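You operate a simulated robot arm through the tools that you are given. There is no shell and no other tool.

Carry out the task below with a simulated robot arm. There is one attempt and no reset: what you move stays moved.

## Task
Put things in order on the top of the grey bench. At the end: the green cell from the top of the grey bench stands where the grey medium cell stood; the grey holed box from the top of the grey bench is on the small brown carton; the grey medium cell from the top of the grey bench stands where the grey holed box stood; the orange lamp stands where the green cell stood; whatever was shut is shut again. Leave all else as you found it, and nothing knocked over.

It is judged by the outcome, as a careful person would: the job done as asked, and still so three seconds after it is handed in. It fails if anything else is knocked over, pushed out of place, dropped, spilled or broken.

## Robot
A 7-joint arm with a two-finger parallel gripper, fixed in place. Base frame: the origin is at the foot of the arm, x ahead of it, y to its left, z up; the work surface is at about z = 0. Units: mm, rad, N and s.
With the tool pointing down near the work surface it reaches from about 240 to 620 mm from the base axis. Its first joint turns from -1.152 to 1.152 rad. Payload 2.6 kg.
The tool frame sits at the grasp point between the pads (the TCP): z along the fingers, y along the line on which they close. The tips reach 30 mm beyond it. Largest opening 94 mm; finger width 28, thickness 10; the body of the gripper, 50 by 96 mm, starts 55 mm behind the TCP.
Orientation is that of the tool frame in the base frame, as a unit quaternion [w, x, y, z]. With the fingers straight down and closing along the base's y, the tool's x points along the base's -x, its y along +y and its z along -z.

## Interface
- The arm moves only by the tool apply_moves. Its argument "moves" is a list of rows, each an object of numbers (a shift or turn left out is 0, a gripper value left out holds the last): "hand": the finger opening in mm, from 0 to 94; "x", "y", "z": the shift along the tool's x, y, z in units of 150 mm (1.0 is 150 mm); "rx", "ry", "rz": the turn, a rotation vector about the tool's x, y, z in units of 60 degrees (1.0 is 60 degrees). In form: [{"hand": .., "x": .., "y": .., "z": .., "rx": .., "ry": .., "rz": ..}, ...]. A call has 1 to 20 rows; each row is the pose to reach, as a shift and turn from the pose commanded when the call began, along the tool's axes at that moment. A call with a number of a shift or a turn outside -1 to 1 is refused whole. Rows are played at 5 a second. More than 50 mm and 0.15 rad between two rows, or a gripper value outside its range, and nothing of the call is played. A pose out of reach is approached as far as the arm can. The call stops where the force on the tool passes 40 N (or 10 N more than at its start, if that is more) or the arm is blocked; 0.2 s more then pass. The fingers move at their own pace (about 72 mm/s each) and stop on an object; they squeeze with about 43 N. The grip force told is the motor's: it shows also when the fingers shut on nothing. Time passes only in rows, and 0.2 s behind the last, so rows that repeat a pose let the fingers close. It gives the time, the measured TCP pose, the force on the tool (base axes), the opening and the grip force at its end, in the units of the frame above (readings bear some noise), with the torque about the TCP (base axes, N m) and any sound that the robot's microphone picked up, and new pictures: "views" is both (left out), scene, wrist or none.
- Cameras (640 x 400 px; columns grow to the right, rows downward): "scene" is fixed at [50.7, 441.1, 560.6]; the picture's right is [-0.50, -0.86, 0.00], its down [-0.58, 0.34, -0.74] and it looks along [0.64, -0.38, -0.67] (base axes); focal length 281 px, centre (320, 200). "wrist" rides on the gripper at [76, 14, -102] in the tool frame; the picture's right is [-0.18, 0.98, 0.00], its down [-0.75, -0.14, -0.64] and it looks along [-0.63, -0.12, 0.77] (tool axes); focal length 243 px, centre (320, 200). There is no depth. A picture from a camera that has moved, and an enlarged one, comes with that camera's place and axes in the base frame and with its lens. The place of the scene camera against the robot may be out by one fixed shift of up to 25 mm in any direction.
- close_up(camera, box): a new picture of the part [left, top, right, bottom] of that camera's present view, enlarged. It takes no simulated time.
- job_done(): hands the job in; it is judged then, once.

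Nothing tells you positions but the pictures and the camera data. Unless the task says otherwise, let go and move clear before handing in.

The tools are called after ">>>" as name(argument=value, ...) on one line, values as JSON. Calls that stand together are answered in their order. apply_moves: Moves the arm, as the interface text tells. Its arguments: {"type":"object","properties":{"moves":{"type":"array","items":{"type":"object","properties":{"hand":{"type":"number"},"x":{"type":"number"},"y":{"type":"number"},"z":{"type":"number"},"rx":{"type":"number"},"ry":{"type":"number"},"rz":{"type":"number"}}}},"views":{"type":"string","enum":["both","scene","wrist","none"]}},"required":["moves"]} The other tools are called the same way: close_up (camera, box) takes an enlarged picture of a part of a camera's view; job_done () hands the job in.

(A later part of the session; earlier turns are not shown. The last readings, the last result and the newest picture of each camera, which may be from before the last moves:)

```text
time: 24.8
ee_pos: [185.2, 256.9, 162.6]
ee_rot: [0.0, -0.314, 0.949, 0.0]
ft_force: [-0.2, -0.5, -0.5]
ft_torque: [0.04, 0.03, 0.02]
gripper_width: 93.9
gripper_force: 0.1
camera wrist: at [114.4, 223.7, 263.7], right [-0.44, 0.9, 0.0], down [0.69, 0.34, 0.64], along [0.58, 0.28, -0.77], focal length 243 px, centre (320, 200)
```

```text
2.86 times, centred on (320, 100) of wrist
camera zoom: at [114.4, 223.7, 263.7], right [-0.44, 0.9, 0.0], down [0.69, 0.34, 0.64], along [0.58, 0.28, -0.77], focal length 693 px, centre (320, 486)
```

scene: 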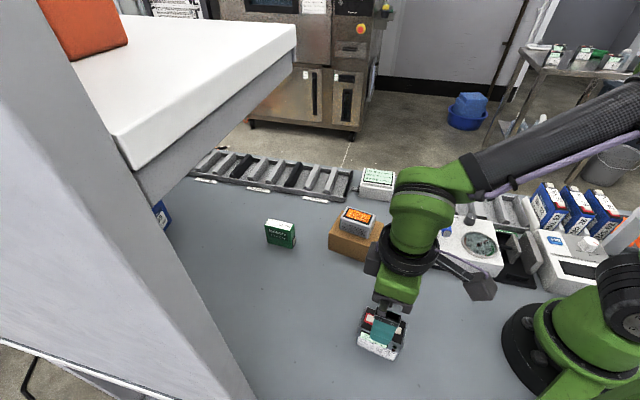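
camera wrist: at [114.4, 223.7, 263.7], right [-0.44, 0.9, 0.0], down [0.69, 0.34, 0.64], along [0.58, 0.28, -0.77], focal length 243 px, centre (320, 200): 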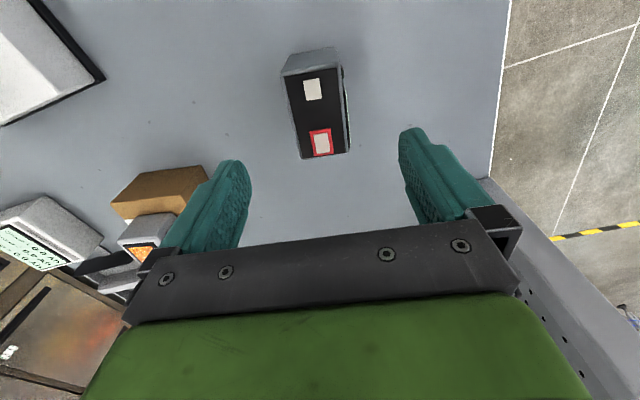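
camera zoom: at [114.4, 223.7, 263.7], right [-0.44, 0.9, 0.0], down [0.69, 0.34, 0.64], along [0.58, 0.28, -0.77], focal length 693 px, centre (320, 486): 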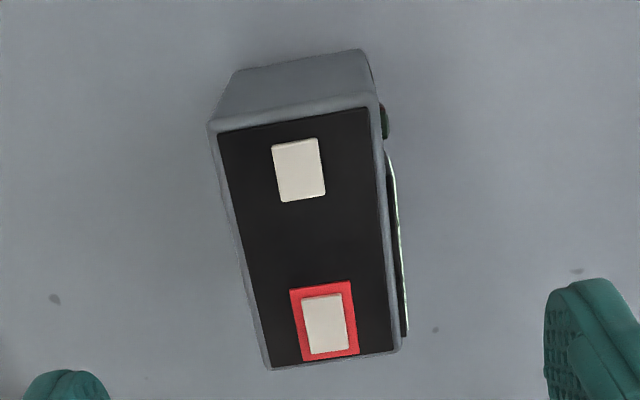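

>>> apply_moves(moves=[{"x": 0.02, "z": 0.2, "rz": 0.01}, {"x": 0.02, "z": 0.4, "rz": 0.01}, {"x": 0.02, "z": 0.6, "rz": 0.01}, {"x": 0.02, "z": 0.75, "rz": 0.01}, {"x": 0.02, "z": 0.803, "rz": 0.01}, {"x": 0.02, "z": 0.803, "rz": 0.01}])

```text
time: 26.2
ee_pos: [183.3, 255.3, 40.5]
ee_rot: [0.0, -0.308, 0.951, 0.0]
ft_force: [0.0, 0.1, -0.6]
ft_torque: [0.0, 0.01, 0.01]
gripper_width: 94.0
gripper_force: 0.0
camera wrist: at [111.9, 223.4, 142.9], right [-0.43, 0.9, 0.0], down [0.69, 0.33, 0.64], along [0.58, 0.28, -0.77], focal length 243 px, centre (320, 200)
```

scene: 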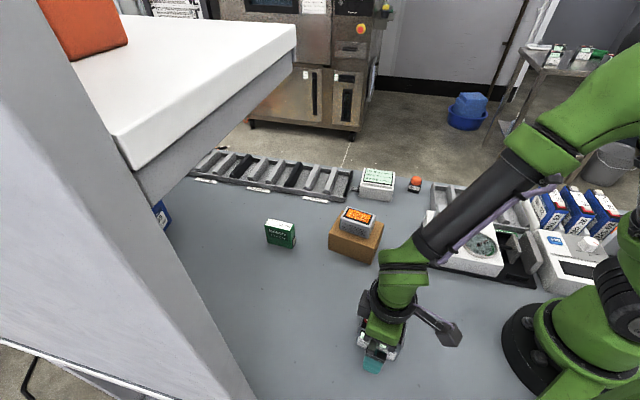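
wrist: 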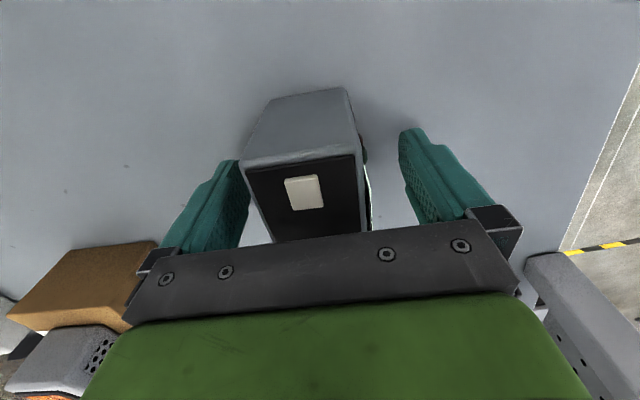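

>>> apply_moves(moves=[{"hand": 25}, {"hand": 25}, {"hand": 25}, {"hand": 25}], views="none")

>>> apply_moves(moves=[{"z": -0.05}, {"z": -0.2}, {"z": -0.4}, {"z": -0.4}])

```text
time: 27.2
ee_pos: [182.5, 254.8, 40.7]
ee_rot: [0.0, -0.309, 0.951, 0.0]
ft_force: [2.0, -0.3, 0.4]
ft_torque: [0.01, -0.08, -0.02]
gripper_width: 49.3
gripper_force: 42.8
```

```text
time: 28.2
ee_pos: [182.6, 256.1, 100.6]
ee_rot: [-0.001, -0.31, 0.951, 0.001]
ft_force: [0.3, 0.3, -6.0]
ft_torque: [-0.01, -0.01, 0.02]
gripper_width: 49.3
gripper_force: 43.4
camera wrist: at [110.9, 223.3, 203.2], right [-0.43, 0.9, 0.0], down [0.69, 0.33, 0.64], along [0.58, 0.27, -0.77], focal length 243 px, centre (320, 200)
```

scene: 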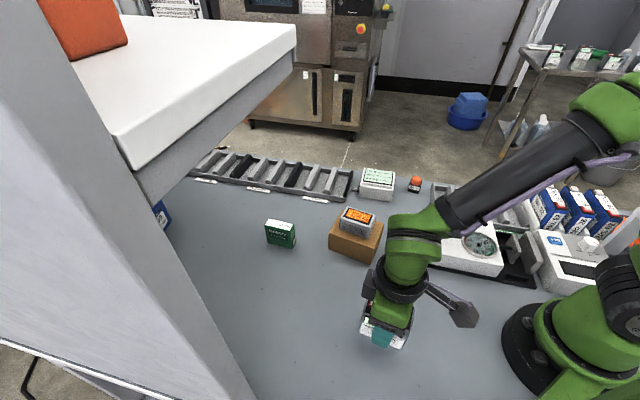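
wrist: 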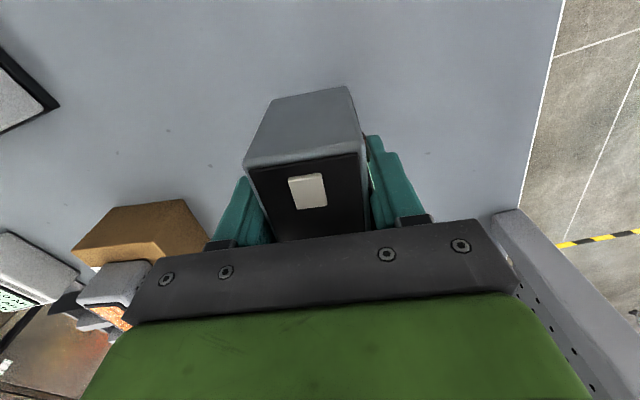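

The medium cell is lifted and weighs about 0.6 kg. I'll carry it low to the holed box's old spot at (354, 427), under the shelf.

>>> apply_moves(moves=[{"x": -0.235, "y": 0.042, "z": 0.04, "rz": -0.03}, {"x": -0.47, "y": 0.083, "z": 0.08, "rz": -0.06}, {"x": -0.705, "y": 0.125, "z": 0.12, "rz": -0.09}, {"x": -0.94, "y": 0.166, "z": 0.167, "rz": -0.117}, {"x": -0.94, "y": 0.166, "z": 0.167, "rz": -0.117}])

```text
time: 29.4
ee_pos: [282.8, 357.2, 75.3]
ee_rot: [0.0, -0.367, 0.93, 0.0]
ft_force: [-1.0, 0.4, -5.0]
ft_torque: [0.01, 0.0, 0.03]
gripper_width: 49.4
gripper_force: 43.2
camera wrist: at [216.1, 315.5, 178.3], right [-0.54, 0.84, 0.0], down [0.65, 0.41, 0.64], along [0.54, 0.34, -0.77], focal length 243 px, centre (320, 200)
```

scene: 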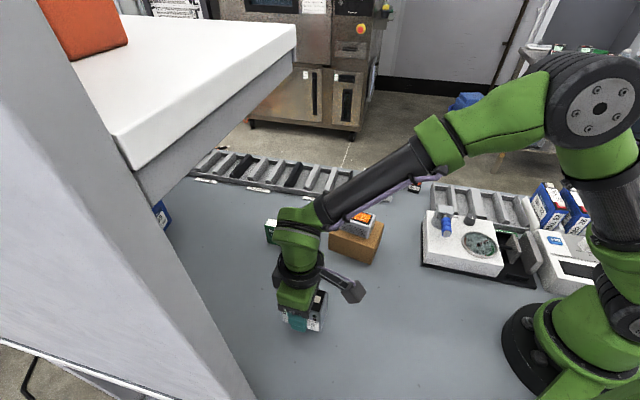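
wrist: 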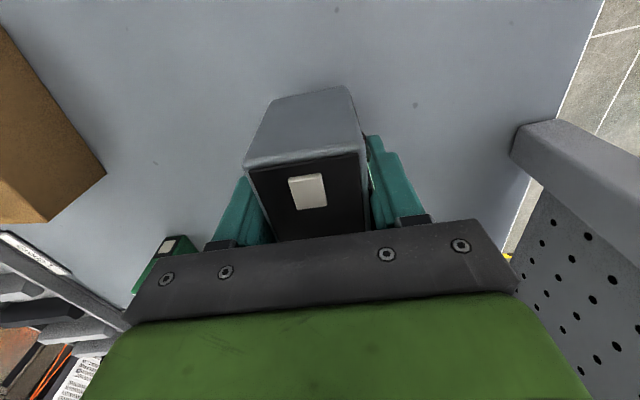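

>>> apply_moves(moves=[{"x": -0.22, "y": 0.003, "z": 0.05}, {"x": -0.44, "y": 0.006, "z": 0.1}, {"x": -0.665, "y": 0.009, "z": 0.16}, {"x": -0.665, "y": 0.009, "z": 0.2}, {"x": -0.665, "y": 0.009, "z": 0.213}, {"x": -0.665, "y": 0.009, "z": 0.213}])

```text
time: 30.8
ee_pos: [353.2, 426.2, 43.3]
ee_rot: [0.0, -0.367, 0.93, 0.0]
ft_force: [0.5, 0.0, -5.0]
ft_torque: [-0.02, 0.02, 0.0]
gripper_width: 49.4
gripper_force: 44.1
camera wrist: at [286.6, 386.2, 146.0], right [-0.54, 0.84, 0.0], down [0.65, 0.41, 0.64], along [0.54, 0.34, -0.77], focal length 243 px, centre (320, 200)
```

scene: 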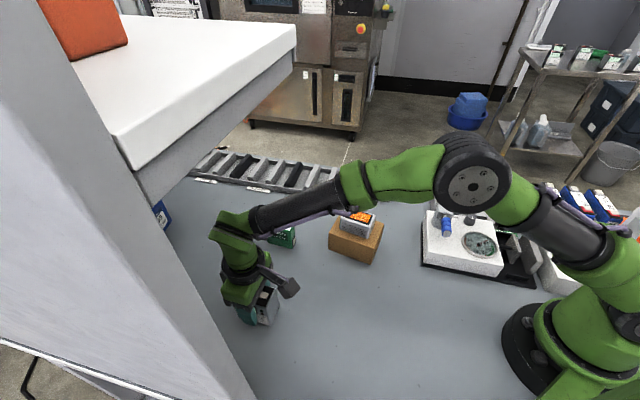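
wrist: 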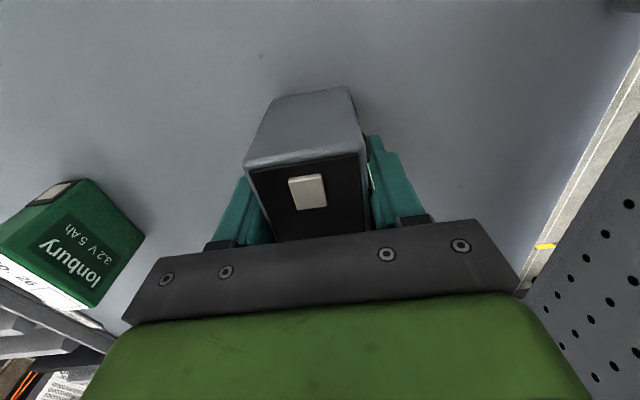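

Now I'll lower in small steps until it touches the bench.

>>> apply_moves(moves=[{"z": 0.012}, {"z": 0.012}], views="none")

>>> apply_moves(moves=[{"z": 0.007}, {"z": 0.007}], views="none")

```text
time: 31.4
ee_pos: [352.7, 426.2, 41.0]
ee_rot: [0.0, -0.366, 0.931, -0.001]
ft_force: [-0.9, 0.0, -5.4]
ft_torque: [-0.02, 0.03, 0.0]
gripper_width: 49.1
gripper_force: 43.1
```

```text
time: 32.0
ee_pos: [352.8, 426.5, 41.0]
ee_rot: [0.0, -0.367, 0.93, 0.0]
ft_force: [-0.8, -1.3, -1.8]
ft_torque: [-0.05, 0.11, 0.02]
gripper_width: 49.3
gripper_force: 43.7
```

>>> apply_moves(moves=[{"hand": 70}, {"hand": 70}, {"hand": 70}], views="wrist")

```text
time: 32.8
ee_pos: [352.6, 426.7, 40.2]
ee_rot: [0.001, -0.367, 0.93, 0.0]
ft_force: [-0.1, 0.1, -0.5]
ft_torque: [0.01, 0.0, -0.01]
gripper_width: 70.2
gripper_force: 0.0
camera wrist: at [286.6, 385.8, 142.8], right [-0.54, 0.84, 0.0], down [0.65, 0.41, 0.64], along [0.54, 0.34, -0.77], focal length 243 px, centre (320, 200)
```

wrist: 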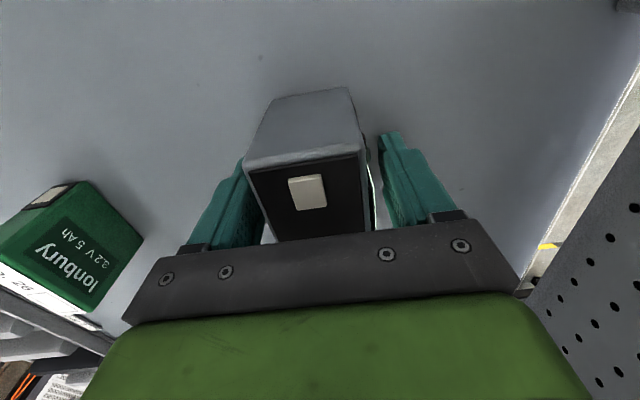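

Released. I'll back straight out horizontally with the fingers sliding past the cell's sides, which keeps the arm low under the shelf, and then rise.

>>> apply_moves(moves=[{"hand": 82}, {"x": 0.15, "z": -0.03}, {"x": 0.4, "z": -0.06}, {"x": 0.65, "z": -0.15}, {"x": 0.8, "z": -0.35}, {"x": 0.85, "z": -0.6}, {"x": 0.85, "z": -0.6}])

```text
time: 34.4
ee_pos: [259.2, 338.5, 131.0]
ee_rot: [0.0, -0.367, 0.93, 0.0]
ft_force: [-0.4, -0.7, -1.0]
ft_torque: [-0.01, 0.0, 0.02]
gripper_width: 82.2
gripper_force: 0.0
camera wrist: at [192.4, 297.2, 233.3], right [-0.54, 0.84, 0.0], down [0.65, 0.41, 0.64], along [0.54, 0.34, -0.77], focal length 243 px, centre (320, 200)
```

scene: 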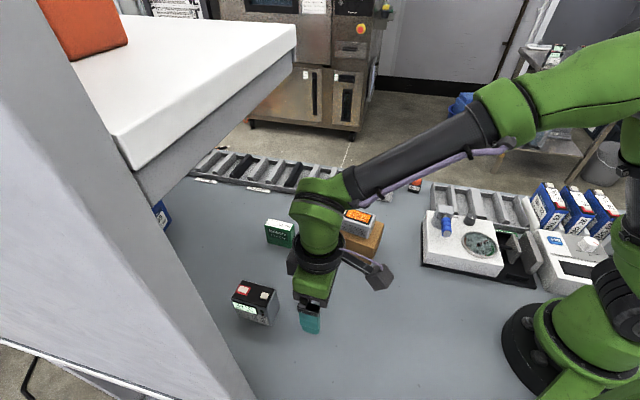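
wrist: 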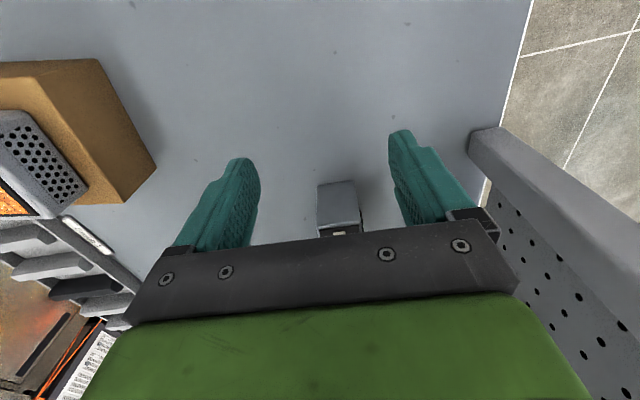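

The medium cell stands in the holed box's old spot. Next is the green cell near (496, 313), so I'll move in for a close look.

>>> apply_moves(moves=[{"x": -0.077, "y": -0.2, "hand": 60}, {"x": -0.153, "y": -0.4}, {"x": -0.23, "y": -0.6}], views="none")

>>> apply_moves(moves=[{"x": -0.074, "y": -0.195, "rz": 0.01}, {"x": -0.149, "y": -0.39, "rz": 0.02}, {"x": -0.223, "y": -0.585, "rz": 0.028}, {"x": -0.223, "y": -0.585, "rz": 0.028}])

```text
time: 35.2
ee_pos: [344.0, 297.5, 131.6]
ee_rot: [0.001, -0.366, 0.931, 0.0]
ft_force: [-1.2, -0.6, 0.3]
ft_torque: [-0.01, 0.01, 0.02]
gripper_width: 59.9
gripper_force: 0.1
```

```text
time: 36.2
ee_pos: [428.9, 254.0, 128.1]
ee_rot: [0.0, -0.353, 0.936, 0.0]
ft_force: [0.5, -0.7, -0.5]
ft_torque: [-0.01, -0.03, 0.01]
gripper_width: 60.1
gripper_force: 0.1
camera wrist: at [361.1, 215.7, 230.6], right [-0.51, 0.86, 0.0], down [0.66, 0.39, 0.64], along [0.55, 0.33, -0.77], focal length 243 px, centre (320, 200)
```

scene: 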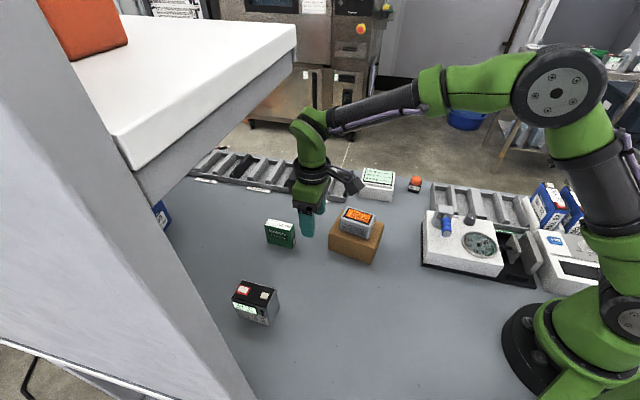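
wrist: 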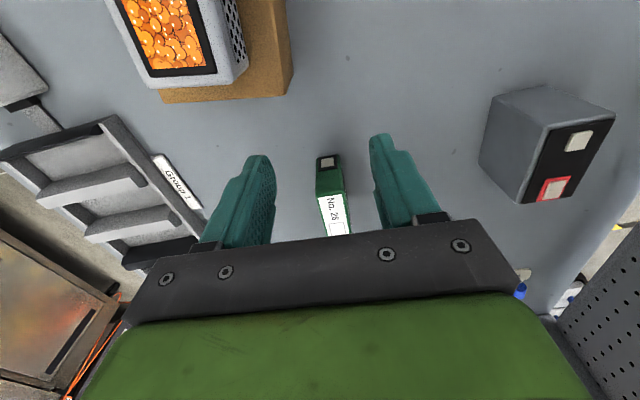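

>>> close_up(camera="wrist", box=[295, 140, 375, 240])

>>> close_up(camera="wrist", box=[460, 70, 640, 220])

```text
4.00 times, centred on (335, 190) of wrist
camera zoom: at [361.1, 215.7, 230.6], right [-0.51, 0.86, 0.0], down [0.66, 0.39, 0.64], along [0.55, 0.33, -0.77], focal length 970 px, centre (260, 240)
```

zoom: 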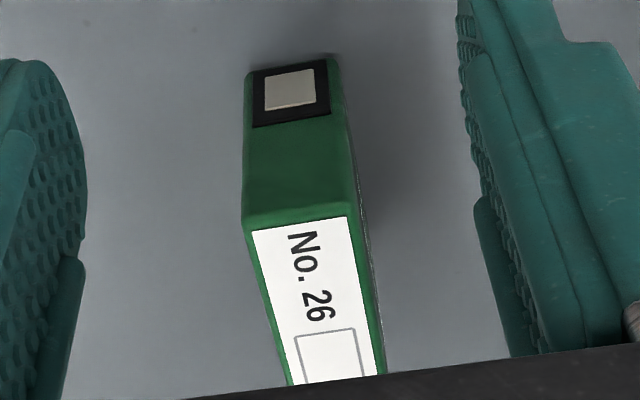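

```text
2.67 times, centred on (550, 145) of wrist
camera zoom: at [361.1, 215.7, 230.6], right [-0.51, 0.86, 0.0], down [0.66, 0.39, 0.64], along [0.55, 0.33, -0.77], focal length 647 px, centre (-293, 347)
```

zoom: 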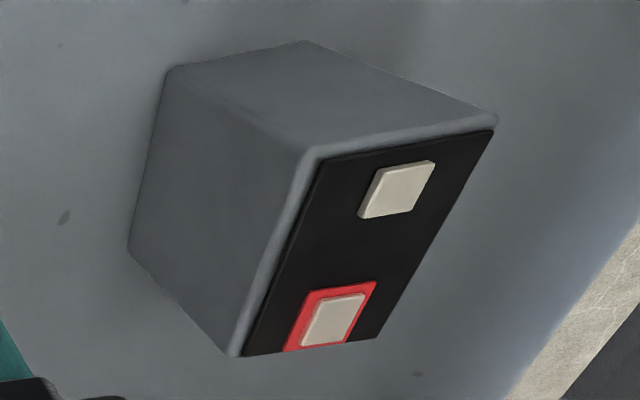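

>>> apply_moves(moves=[{"x": -0.2, "z": 0.05}, {"x": -0.4, "z": 0.1}, {"x": -0.588, "y": -0.003, "z": 0.16}, {"x": -0.588, "y": -0.003, "z": 0.16}])

```text
time: 37.2
ee_pos: [495.3, 312.7, 104.3]
ee_rot: [0.0, -0.353, 0.936, 0.0]
ft_force: [0.7, 0.0, -0.2]
ft_torque: [0.02, -0.02, 0.01]
gripper_width: 60.0
gripper_force: 0.0
camera wrist: at [428.1, 274.6, 206.1], right [-0.51, 0.86, 0.0], down [0.66, 0.39, 0.64], along [0.55, 0.33, -0.77], focal length 243 px, centre (320, 200)
```

scene: 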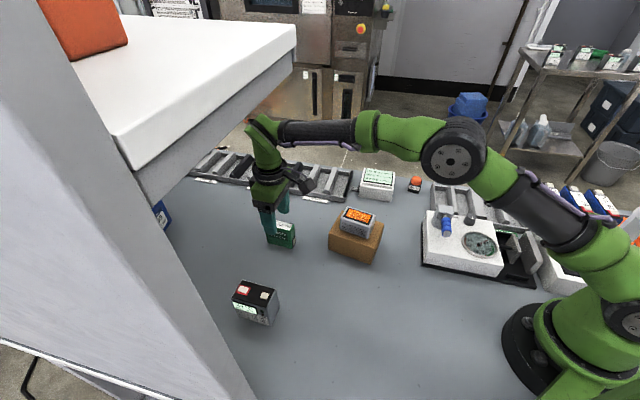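
wrist: 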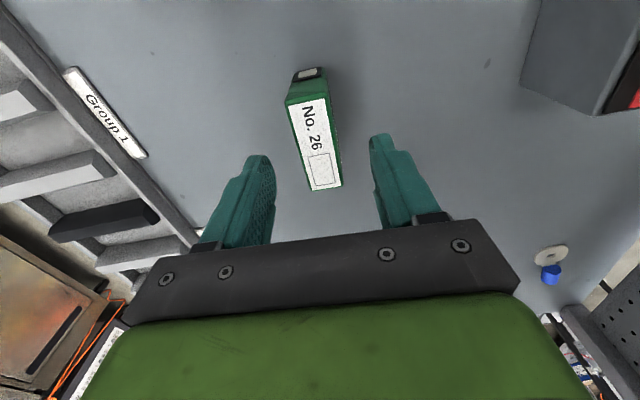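

>>> close_up(camera="wrist", box=[265, 50, 365, 210])

```text
2.50 times, centred on (315, 130) of wrist
camera zoom: at [428.1, 274.6, 206.1], right [-0.51, 0.86, 0.0], down [0.66, 0.39, 0.64], along [0.55, 0.33, -0.77], focal length 606 px, centre (332, 375)
```

zoom: 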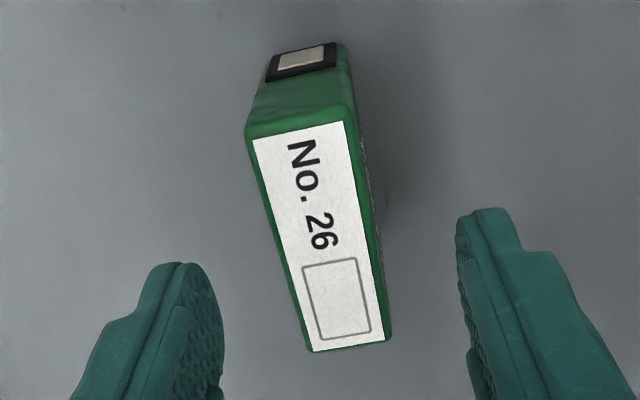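

>>> apply_moves(moves=[{"y": -0.011, "z": 0.15}, {"y": -0.011, "z": 0.3}, {"y": -0.011, "z": 0.42}, {"y": -0.011, "z": 0.455}, {"y": -0.011, "z": 0.455}, {"y": -0.011, "z": 0.455, "hand": 10}, {"y": -0.011, "z": 0.455, "hand": 10}, {"y": -0.011, "z": 0.455, "hand": 10}], views="wrist")

```text
time: 39.0
ee_pos: [497.3, 311.9, 36.7]
ee_rot: [0.0, -0.353, 0.936, -0.001]
ft_force: [-0.3, 1.4, -0.2]
ft_torque: [0.08, -0.02, 0.0]
gripper_width: 30.0
gripper_force: 43.6
camera wrist: at [429.5, 273.7, 139.6], right [-0.51, 0.86, 0.0], down [0.66, 0.39, 0.64], along [0.55, 0.33, -0.77], focal length 243 px, centre (320, 200)
```

wrist: 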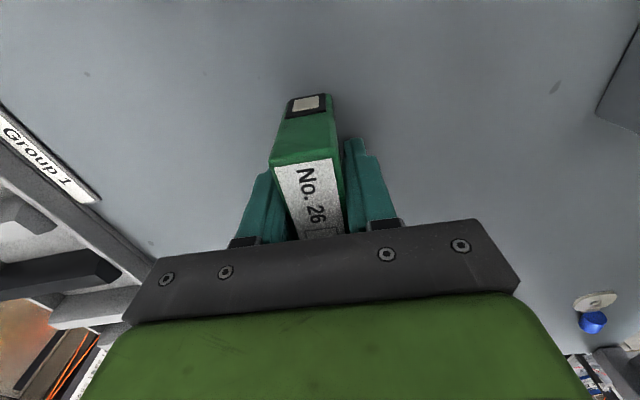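

>>> apply_moves(moves=[{"z": -0.08}, {"z": -0.25}, {"z": -0.42}, {"z": -0.42}])

```text
time: 40.0
ee_pos: [497.3, 309.9, 100.3]
ee_rot: [0.0, -0.352, 0.936, -0.001]
ft_force: [0.1, -0.3, -2.6]
ft_torque: [-0.01, 0.01, 0.06]
gripper_width: 30.0
gripper_force: 42.8
camera wrist: at [430.0, 272.1, 202.6], right [-0.51, 0.86, 0.0], down [0.66, 0.39, 0.64], along [0.55, 0.33, -0.77], focal length 243 px, centre (320, 200)
```

scene: 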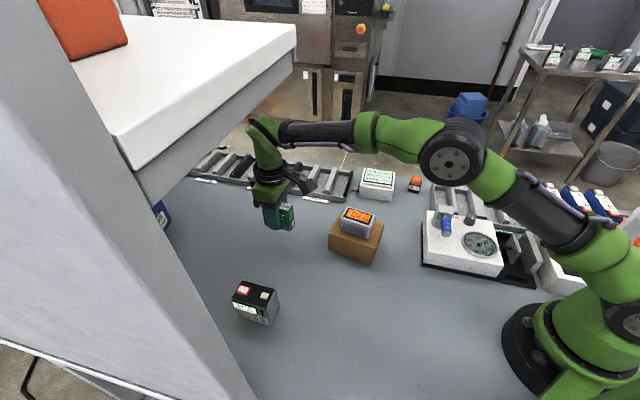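
wrist: 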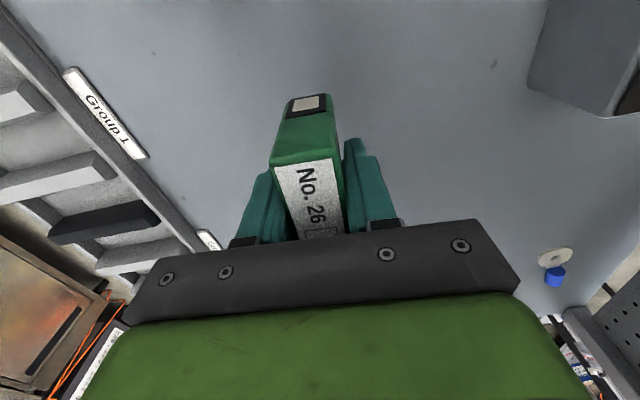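

>>> apply_moves(moves=[{"x": 0.228, "y": 0.137}, {"x": 0.456, "y": 0.275}, {"x": 0.685, "y": 0.412}, {"x": 0.913, "y": 0.55}], views="none")

>>> apply_moves(moves=[{"x": 0.228, "y": 0.137, "rz": 0.022}, {"x": 0.456, "y": 0.275, "rz": 0.044}, {"x": 0.685, "y": 0.412, "rz": 0.066}, {"x": 0.913, "y": 0.549, "rz": 0.088}, {"x": 0.913, "y": 0.549, "rz": 0.088}])

```text
time: 41.0
ee_pos: [339.0, 283.2, 100.3]
ee_rot: [-0.001, -0.353, 0.936, 0.001]
ft_force: [0.1, 0.3, -3.4]
ft_torque: [0.0, 0.01, 0.0]
gripper_width: 29.8
gripper_force: 43.2
```

```text
time: 42.2
ee_pos: [182.4, 255.4, 96.7]
ee_rot: [0.0, -0.309, 0.951, 0.0]
ft_force: [0.0, -0.4, -2.4]
ft_torque: [0.01, 0.01, 0.03]
gripper_width: 29.9
gripper_force: 43.0
camera wrist: at [112.0, 222.5, 199.4], right [-0.43, 0.9, 0.0], down [0.69, 0.33, 0.64], along [0.58, 0.28, -0.77], focal length 243 px, centre (320, 200)
```

scene: 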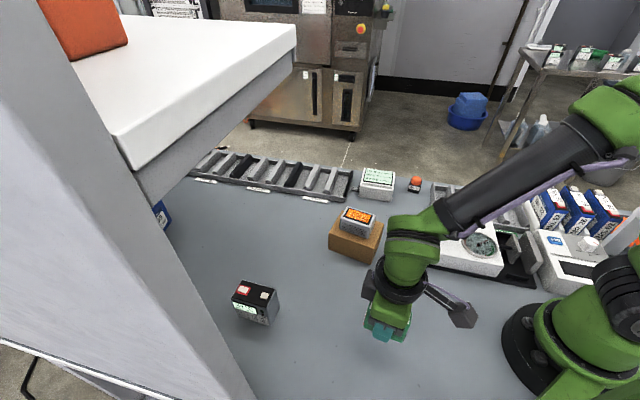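
wrist: 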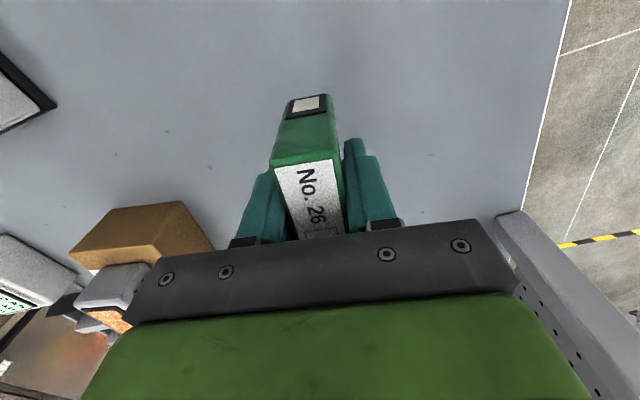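

>>> apply_moves(moves=[{"z": 0.15}, {"z": 0.3}, {"z": 0.38}, {"z": 0.405}, {"z": 0.405}], views="none")

>>> apply_moves(moves=[{"z": 0.012}, {"z": 0.012}], views="none")

```text
time: 43.4
ee_pos: [183.1, 256.3, 39.0]
ee_rot: [0.0, -0.309, 0.951, 0.0]
ft_force: [-0.2, -0.7, -1.3]
ft_torque: [-0.02, -0.01, 0.01]
gripper_width: 30.3
gripper_force: 42.8
```

```text
time: 44.0
ee_pos: [183.4, 255.0, 38.1]
ee_rot: [0.0, -0.309, 0.951, 0.0]
ft_force: [0.9, 0.0, -2.6]
ft_torque: [0.0, 0.0, 0.02]
gripper_width: 30.0
gripper_force: 43.1
```

>>> apply_moves(moves=[{"z": 0.005}, {"z": 0.005}], views="none")

```text
time: 44.6
ee_pos: [182.4, 255.1, 37.8]
ee_rot: [0.0, -0.309, 0.951, -0.001]
ft_force: [0.0, 0.4, -2.0]
ft_torque: [-0.04, 0.0, -0.01]
gripper_width: 29.9
gripper_force: 43.7
```

>>> apply_moves(moves=[{"z": 0.005}, {"z": 0.005}], views="none")

```text
time: 45.2
ee_pos: [182.5, 256.1, 37.5]
ee_rot: [0.0, -0.31, 0.951, 0.0]
ft_force: [-7.1, -4.6, 19.4]
ft_torque: [-0.12, 0.1, 0.0]
gripper_width: 30.1
gripper_force: 42.9
```

The green cell has reached the bench. I'll ease up a touch, release, and rise straight up.

>>> apply_moves(moves=[{"z": -0.003}, {"z": -0.003}, {"z": -0.003, "hand": 50}, {"z": -0.003, "hand": 50}, {"z": -0.003, "hand": 60}, {"z": -0.003, "hand": 60}], views="wrist")

>>> apply_moves(moves=[{"z": -0.15}, {"z": -0.4}, {"z": -0.7}, {"z": -0.95}, {"z": -0.95}])

```text
time: 46.6
ee_pos: [183.4, 254.7, 37.9]
ee_rot: [0.0, -0.309, 0.951, 0.0]
ft_force: [-0.1, 0.3, -0.6]
ft_torque: [-0.03, 0.0, -0.01]
gripper_width: 60.0
gripper_force: 0.1
camera wrist: at [112.7, 222.4, 139.3], right [-0.43, 0.9, 0.0], down [0.69, 0.33, 0.64], along [0.58, 0.28, -0.77], focal length 243 px, centre (320, 200)
```

wrist: 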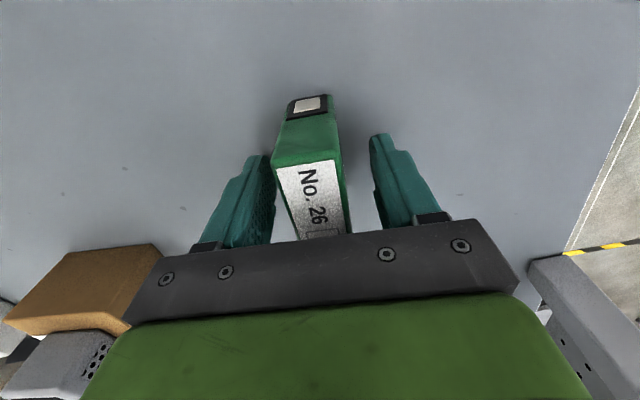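

```text
time: 47.8
ee_pos: [184.3, 255.7, 180.8]
ee_rot: [0.0, -0.31, 0.951, 0.0]
ft_force: [0.1, 1.1, -0.2]
ft_torque: [0.01, -0.04, -0.01]
gripper_width: 59.8
gripper_force: 0.1
camera wrist: at [113.9, 223.6, 283.2], right [-0.43, 0.9, 0.0], down [0.69, 0.33, 0.64], along [0.58, 0.28, -0.77], focal length 243 px, centre (320, 200)
```

scene: 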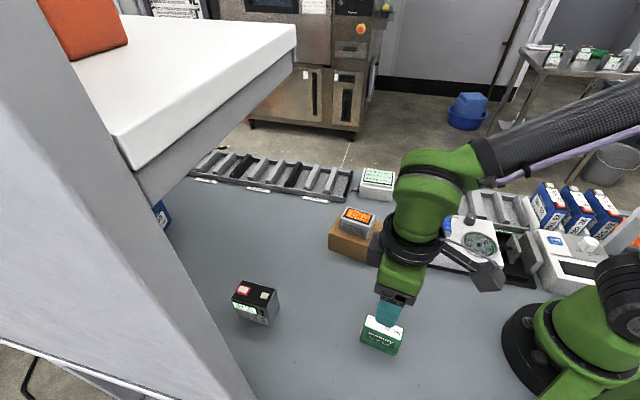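
wrist: 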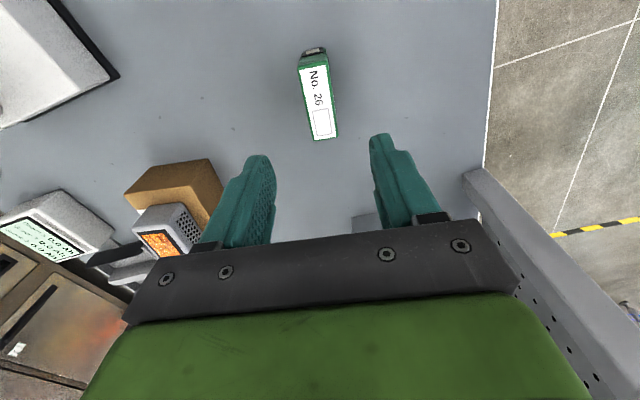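

The green cell stands in the medium cell's old spot. Last is the lamp, so I'll travel over at a safe height.

>>> apply_moves(moves=[{"y": -0.2, "z": -0.08}, {"y": -0.45, "z": -0.16}, {"y": -0.7, "z": -0.24}, {"y": -0.975, "z": -0.267}], views="none")

>>> apply_moves(moves=[{"y": -0.25}, {"y": -0.5}, {"y": -0.75}, {"y": -0.975}], views="none")

>>> apply_moves(moves=[{"y": -0.25, "rz": -0.01}, {"y": -0.5, "z": 0.05, "rz": -0.02}, {"y": -0.75, "z": 0.12, "rz": -0.033}, {"y": -0.975, "z": 0.2, "rz": -0.033}, {"y": -0.975, "z": 0.2, "rz": -0.033}])

```text
time: 48.8
ee_pos: [270.4, 135.9, 221.3]
ee_rot: [0.0, -0.31, 0.951, 0.0]
ft_force: [0.3, 0.6, -0.1]
ft_torque: [0.04, -0.03, -0.01]
gripper_width: 59.9
gripper_force: 0.0
```

```text
time: 49.8
ee_pos: [355.2, 19.8, 219.9]
ee_rot: [0.0, -0.309, 0.951, 0.0]
ft_force: [-0.1, 0.4, -0.5]
ft_torque: [0.0, -0.01, -0.01]
gripper_width: 59.8
gripper_force: 0.0
```

```text
time: 51.0
ee_pos: [444.7, -101.6, 190.5]
ee_rot: [0.0, -0.325, 0.946, 0.001]
ft_force: [0.6, 0.0, -0.7]
ft_torque: [0.0, 0.02, 0.0]
gripper_width: 59.8
gripper_force: 0.2
camera wrist: at [375.2, -135.6, 292.1], right [-0.46, 0.89, 0.0], down [0.68, 0.35, 0.64], along [0.57, 0.3, -0.77], focal length 243 px, centre (320, 200)
```

scene: 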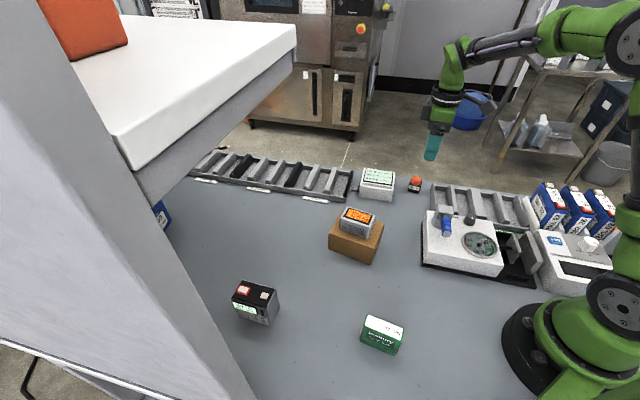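
wrist: 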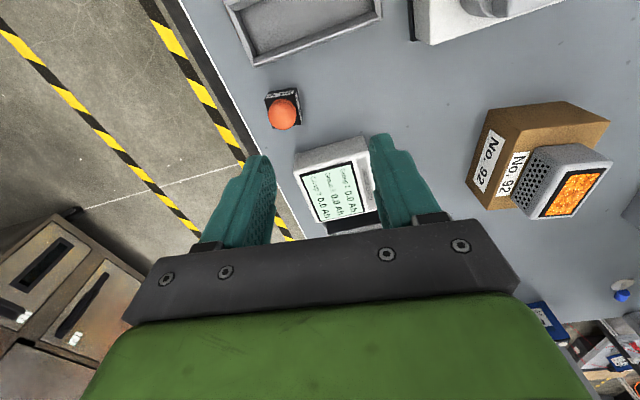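

>>> close_up(camera="wrist", box=[240, 60, 340, 160])

>>> close_up(camera="scene", box=[350, 300, 430, 370])

```text
4.00 times, centred on (290, 110) of wrist
camera zoom: at [375.2, -135.6, 292.1], right [-0.46, 0.89, 0.0], down [0.68, 0.35, 0.64], along [0.57, 0.3, -0.77], focal length 970 px, centre (440, 560)
```

zoom: 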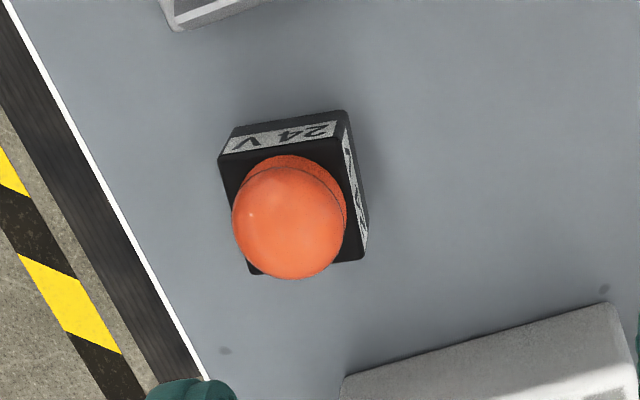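

```text
5.71 times, centred on (390, 335) of scene
camera zoom: at [50.7, 441.0, 560.6], right [-0.5, -0.86, 0.0], down [-0.58, 0.34, -0.74], along [0.64, -0.38, -0.67], focal length 1604 px, centre (-80, -571)
```

zoom: 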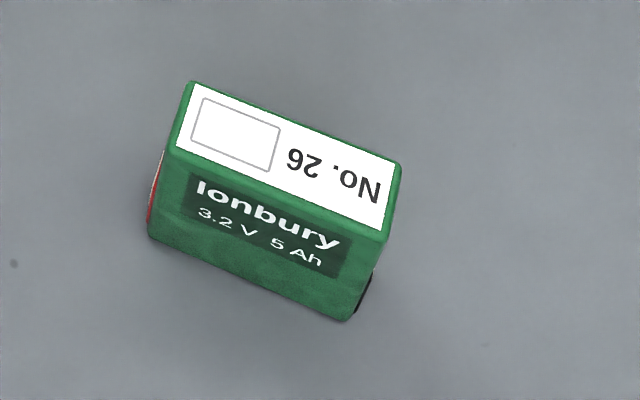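

>>> apply_moves(moves=[{"x": -0.03, "y": -0.1, "z": 0.15, "rz": 0.01}, {"x": -0.06, "y": -0.2, "z": 0.3, "rz": 0.02}, {"x": -0.098, "y": -0.297, "z": 0.45, "rz": 0.033}, {"x": -0.098, "y": -0.297, "z": 0.533, "rz": 0.033}, {"x": -0.098, "y": -0.297, "z": 0.533, "rz": 0.033}])

>>> close_up(camera="wrist", box=[260, 60, 380, 180])

```text
time: 52.2
ee_pos: [481.2, -126.1, 110.3]
ee_rot: [0.0, -0.309, 0.951, 0.0]
ft_force: [-0.4, 0.2, 0.1]
ft_torque: [0.02, -0.03, 0.02]
gripper_width: 59.8
gripper_force: 0.1
camera wrist: at [410.3, -158.8, 212.2], right [-0.43, 0.9, 0.0], down [0.69, 0.33, 0.64], along [0.58, 0.28, -0.77], focal length 243 px, centre (320, 200)
```

scene: 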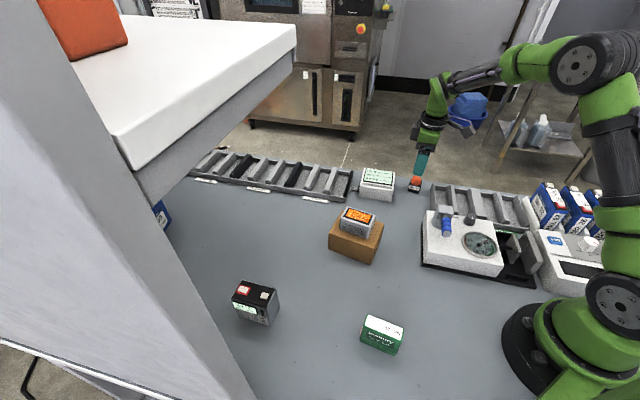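
wrist: 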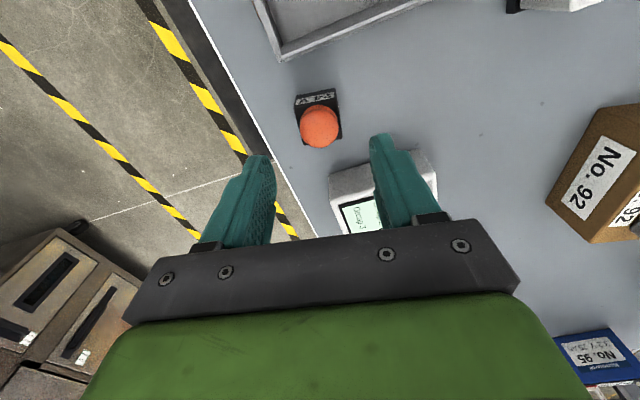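

```text
3.33 times, centred on (320, 120) of wrist
camera zoom: at [410.3, -158.8, 212.2], right [-0.43, 0.9, 0.0], down [0.69, 0.33, 0.64], along [0.58, 0.28, -0.77], focal length 809 px, centre (320, 467)
```

zoom: 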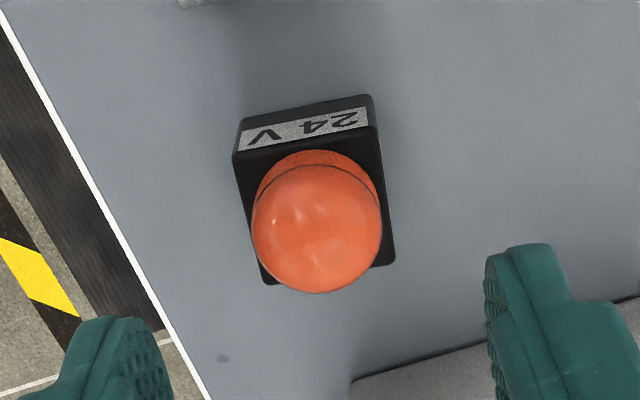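

The lamp is centred between the fingers. I'll descend around its base and grip it.

>>> apply_moves(moves=[{"x": 0.008, "z": 0.15}, {"x": 0.008, "z": 0.3}, {"x": 0.008, "z": 0.43}, {"x": 0.008, "z": 0.5}, {"x": 0.008, "z": 0.5}, {"x": 0.008, "z": 0.5, "hand": 20}, {"x": 0.008, "z": 0.5, "hand": 20}, {"x": 0.008, "z": 0.5, "hand": 20}])

```text
time: 54.0
ee_pos: [481.3, -126.1, 36.5]
ee_rot: [0.0, -0.309, 0.951, 0.0]
ft_force: [0.2, -0.7, -0.3]
ft_torque: [-0.04, 0.01, 0.02]
gripper_width: 32.5
gripper_force: 43.1
camera wrist: at [409.0, -158.6, 137.9], right [-0.43, 0.9, 0.0], down [0.69, 0.33, 0.64], along [0.58, 0.28, -0.77], focal length 243 px, centre (320, 200)
```

scene: 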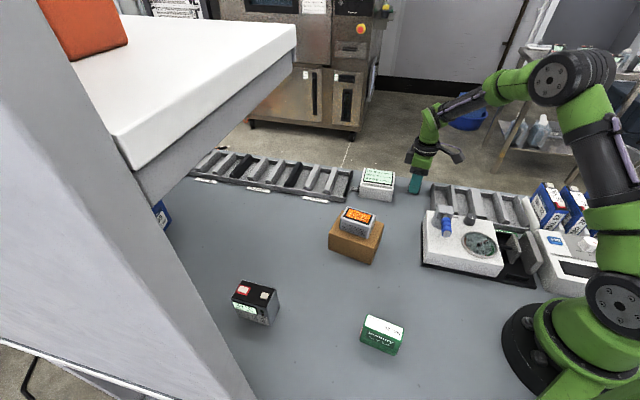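
wrist: 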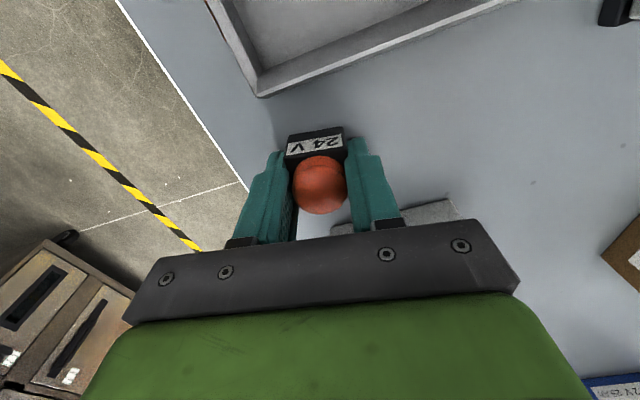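

>>> apply_moves(moves=[{"z": -0.1}, {"z": -0.35}, {"z": -0.6}, {"z": -0.85}, {"z": -0.95}, {"z": -0.95}])

```text
time: 55.4
ee_pos: [479.3, -127.7, 177.7]
ee_rot: [-0.001, -0.309, 0.951, 0.0]
ft_force: [0.8, 0.0, -0.2]
ft_torque: [0.0, 0.0, -0.01]
gripper_width: 32.9
gripper_force: 43.1
camera wrist: at [408.0, -160.7, 278.8], right [-0.43, 0.9, 0.0], down [0.69, 0.33, 0.64], along [0.58, 0.28, -0.77], focal length 243 px, centre (320, 200)
```

scene: 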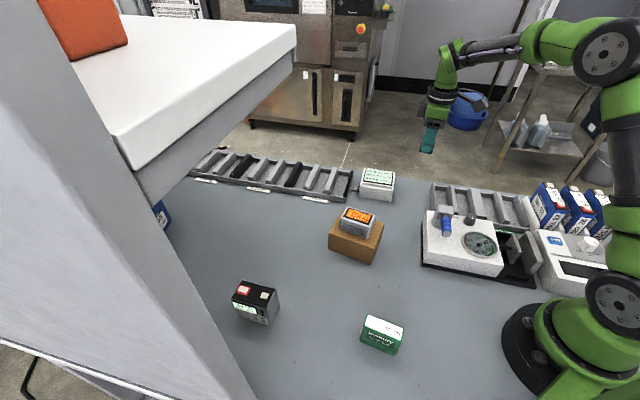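
wrist: 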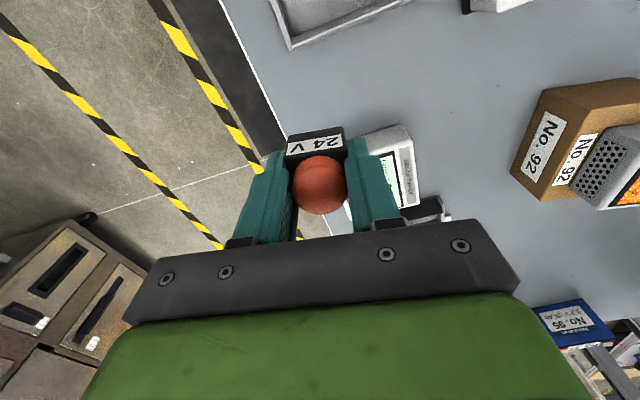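

The lamp is held. Now I'll carry it over to the green cell's old spot at about (496, 312).

>>> apply_moves(moves=[{"x": -0.15, "y": 0.192}, {"x": -0.3, "y": 0.384}, {"x": -0.45, "y": 0.577}, {"x": -0.601, "y": 0.769}], views="none")

>>> apply_moves(moves=[{"x": -0.15, "y": 0.192, "z": 0.1}, {"x": -0.3, "y": 0.384, "z": 0.25}, {"x": -0.45, "y": 0.577, "z": 0.38}, {"x": -0.601, "y": 0.769, "z": 0.48}], views="both")

```text
time: 56.4
ee_pos: [488.0, 21.4, 178.1]
ee_rot: [0.0, -0.309, 0.951, 0.0]
ft_force: [0.4, 0.5, 0.2]
ft_torque: [0.04, 0.02, -0.02]
gripper_width: 32.9
gripper_force: 43.2
```

```text
time: 57.4
ee_pos: [489.5, 167.5, 107.0]
ee_rot: [0.0, -0.309, 0.951, 0.0]
ft_force: [0.9, -0.6, -0.6]
ft_torque: [-0.02, 0.0, -0.02]
gripper_width: 32.8
gripper_force: 42.8
camera wrist: at [418.1, 134.5, 209.4], right [-0.43, 0.9, 0.0], down [0.69, 0.33, 0.64], along [0.58, 0.28, -0.77], focal length 243 px, centre (320, 200)
```

scene: 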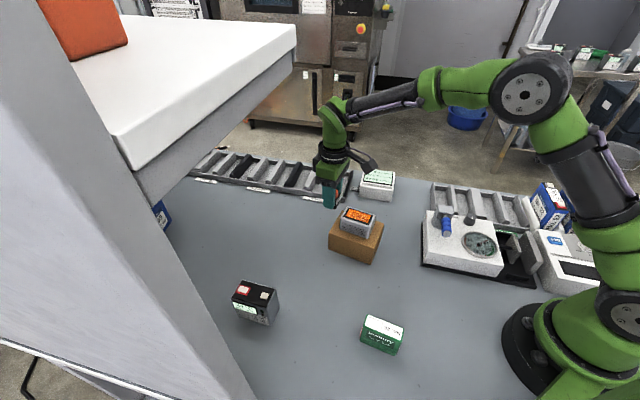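
wrist: 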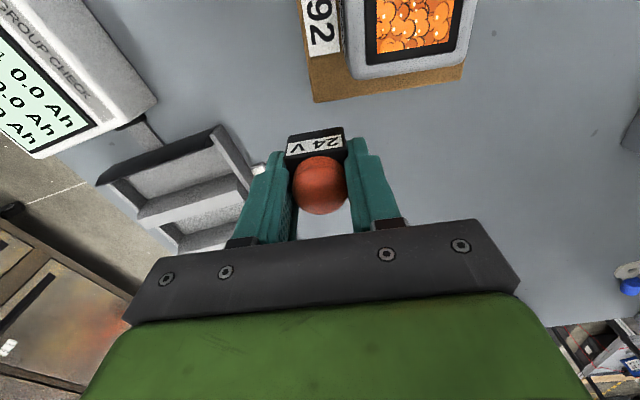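

>>> apply_moves(moves=[{"x": -0.15, "y": 0.192, "rz": -0.02}, {"x": -0.3, "y": 0.384, "rz": -0.04}, {"x": -0.45, "y": 0.577, "rz": -0.06}, {"x": -0.601, "y": 0.769, "rz": -0.088}, {"x": -0.601, "y": 0.769, "rz": -0.088}])

```text
time: 58.6
ee_pos: [495.0, 314.6, 105.3]
ee_rot: [0.001, -0.352, 0.936, 0.0]
ft_force: [0.0, 0.1, -0.5]
ft_torque: [0.01, -0.01, -0.02]
gripper_width: 32.8
gripper_force: 43.0
camera wrist: at [427.8, 275.6, 207.4], right [-0.51, 0.86, 0.0], down [0.66, 0.39, 0.64], along [0.55, 0.33, -0.77], focal length 243 px, centre (320, 200)
```

scene: 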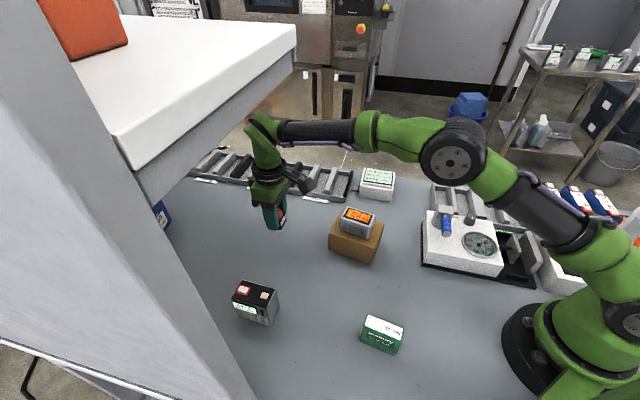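
wrist: 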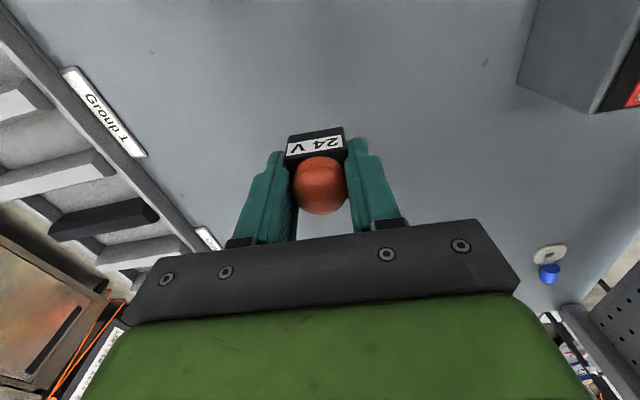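

>>> apply_moves(moves=[{"z": 0.15}, {"z": 0.3}, {"z": 0.42}, {"z": 0.453}, {"z": 0.453}], views="none")

>>> apply_moves(moves=[{"z": 0.008}, {"z": 0.008}], views="none")

>>> apply_moves(moves=[{"z": 0.005}, {"z": 0.005}], views="none")

```text
time: 59.8
ee_pos: [496.0, 312.4, 38.4]
ee_rot: [0.0, -0.353, 0.936, 0.0]
ft_force: [0.1, 0.4, -0.2]
ft_torque: [-0.05, 0.02, -0.01]
gripper_width: 32.7
gripper_force: 43.2
```

```text
time: 60.4
ee_pos: [494.2, 312.6, 38.5]
ee_rot: [0.0, -0.352, 0.936, 0.0]
ft_force: [-0.3, 0.8, -0.7]
ft_torque: [0.0, 0.01, -0.03]
gripper_width: 33.0
gripper_force: 42.7
```

```text
time: 61.0
ee_pos: [494.3, 312.4, 36.3]
ee_rot: [0.0, -0.353, 0.936, 0.0]
ft_force: [0.0, 0.3, -1.5]
ft_torque: [0.01, -0.02, -0.01]
gripper_width: 32.8
gripper_force: 42.8
```

>>> apply_moves(moves=[{"z": 0.005}, {"z": 0.005}], views="none")

```text
time: 61.6
ee_pos: [495.6, 313.7, 36.2]
ee_rot: [0.001, -0.353, 0.936, 0.0]
ft_force: [-1.8, -1.4, 5.5]
ft_torque: [-0.06, 0.05, -0.01]
gripper_width: 32.6
gripper_force: 43.1
```

The lamp is in contact (5.5 N). I'll release it and lift straight up so I don't touch it.

>>> apply_moves(moves=[{"z": 0.0}, {"hand": 50}, {"hand": 55}, {"hand": 60}, {"hand": 60}], views="wrist")

>>> apply_moves(moves=[{"z": -0.1}, {"z": -0.25}, {"z": -0.45}, {"z": -0.45}])

```text
time: 62.8
ee_pos: [494.5, 312.2, 34.7]
ee_rot: [0.001, -0.353, 0.936, 0.0]
ft_force: [0.0, 0.7, -0.6]
ft_torque: [-0.02, 0.03, -0.01]
gripper_width: 60.0
gripper_force: 0.0
camera wrist: at [426.9, 273.9, 137.0], right [-0.51, 0.86, 0.0], down [0.66, 0.39, 0.64], along [0.55, 0.33, -0.77], focal length 243 px, centre (320, 200)
```

wrist: 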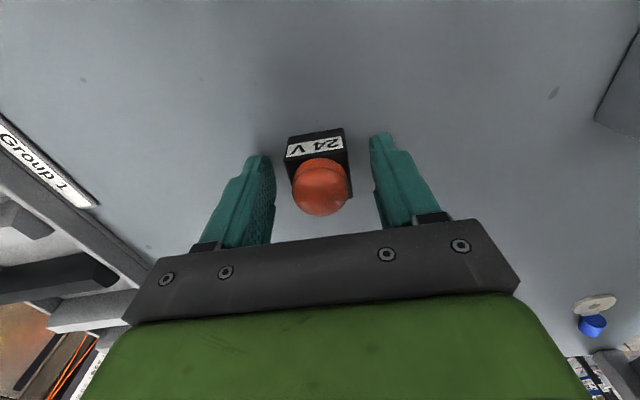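

```text
time: 63.8
ee_pos: [494.1, 310.9, 104.1]
ee_rot: [0.0, -0.353, 0.936, 0.0]
ft_force: [-0.1, 0.0, 0.2]
ft_torque: [0.0, 0.01, 0.01]
gripper_width: 60.2
gripper_force: 0.0
camera wrist: at [426.7, 272.3, 206.0], right [-0.51, 0.86, 0.0], down [0.66, 0.39, 0.64], along [0.55, 0.33, -0.77], focal length 243 px, centre (320, 200)
```

scene: 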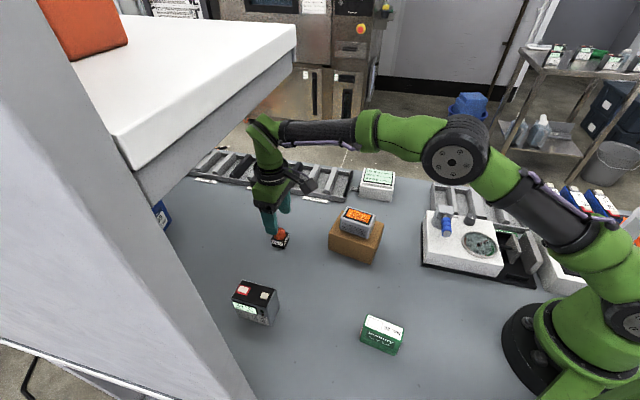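
wrist: 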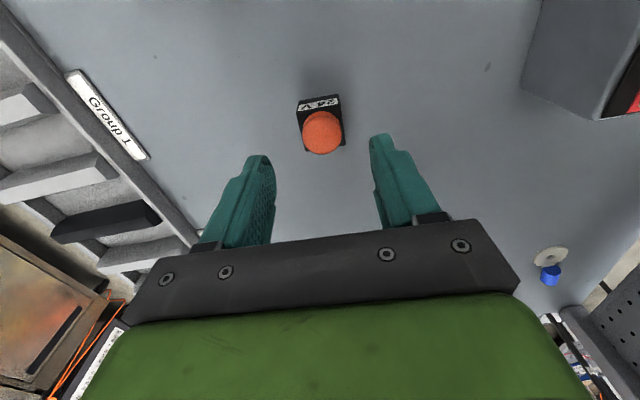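

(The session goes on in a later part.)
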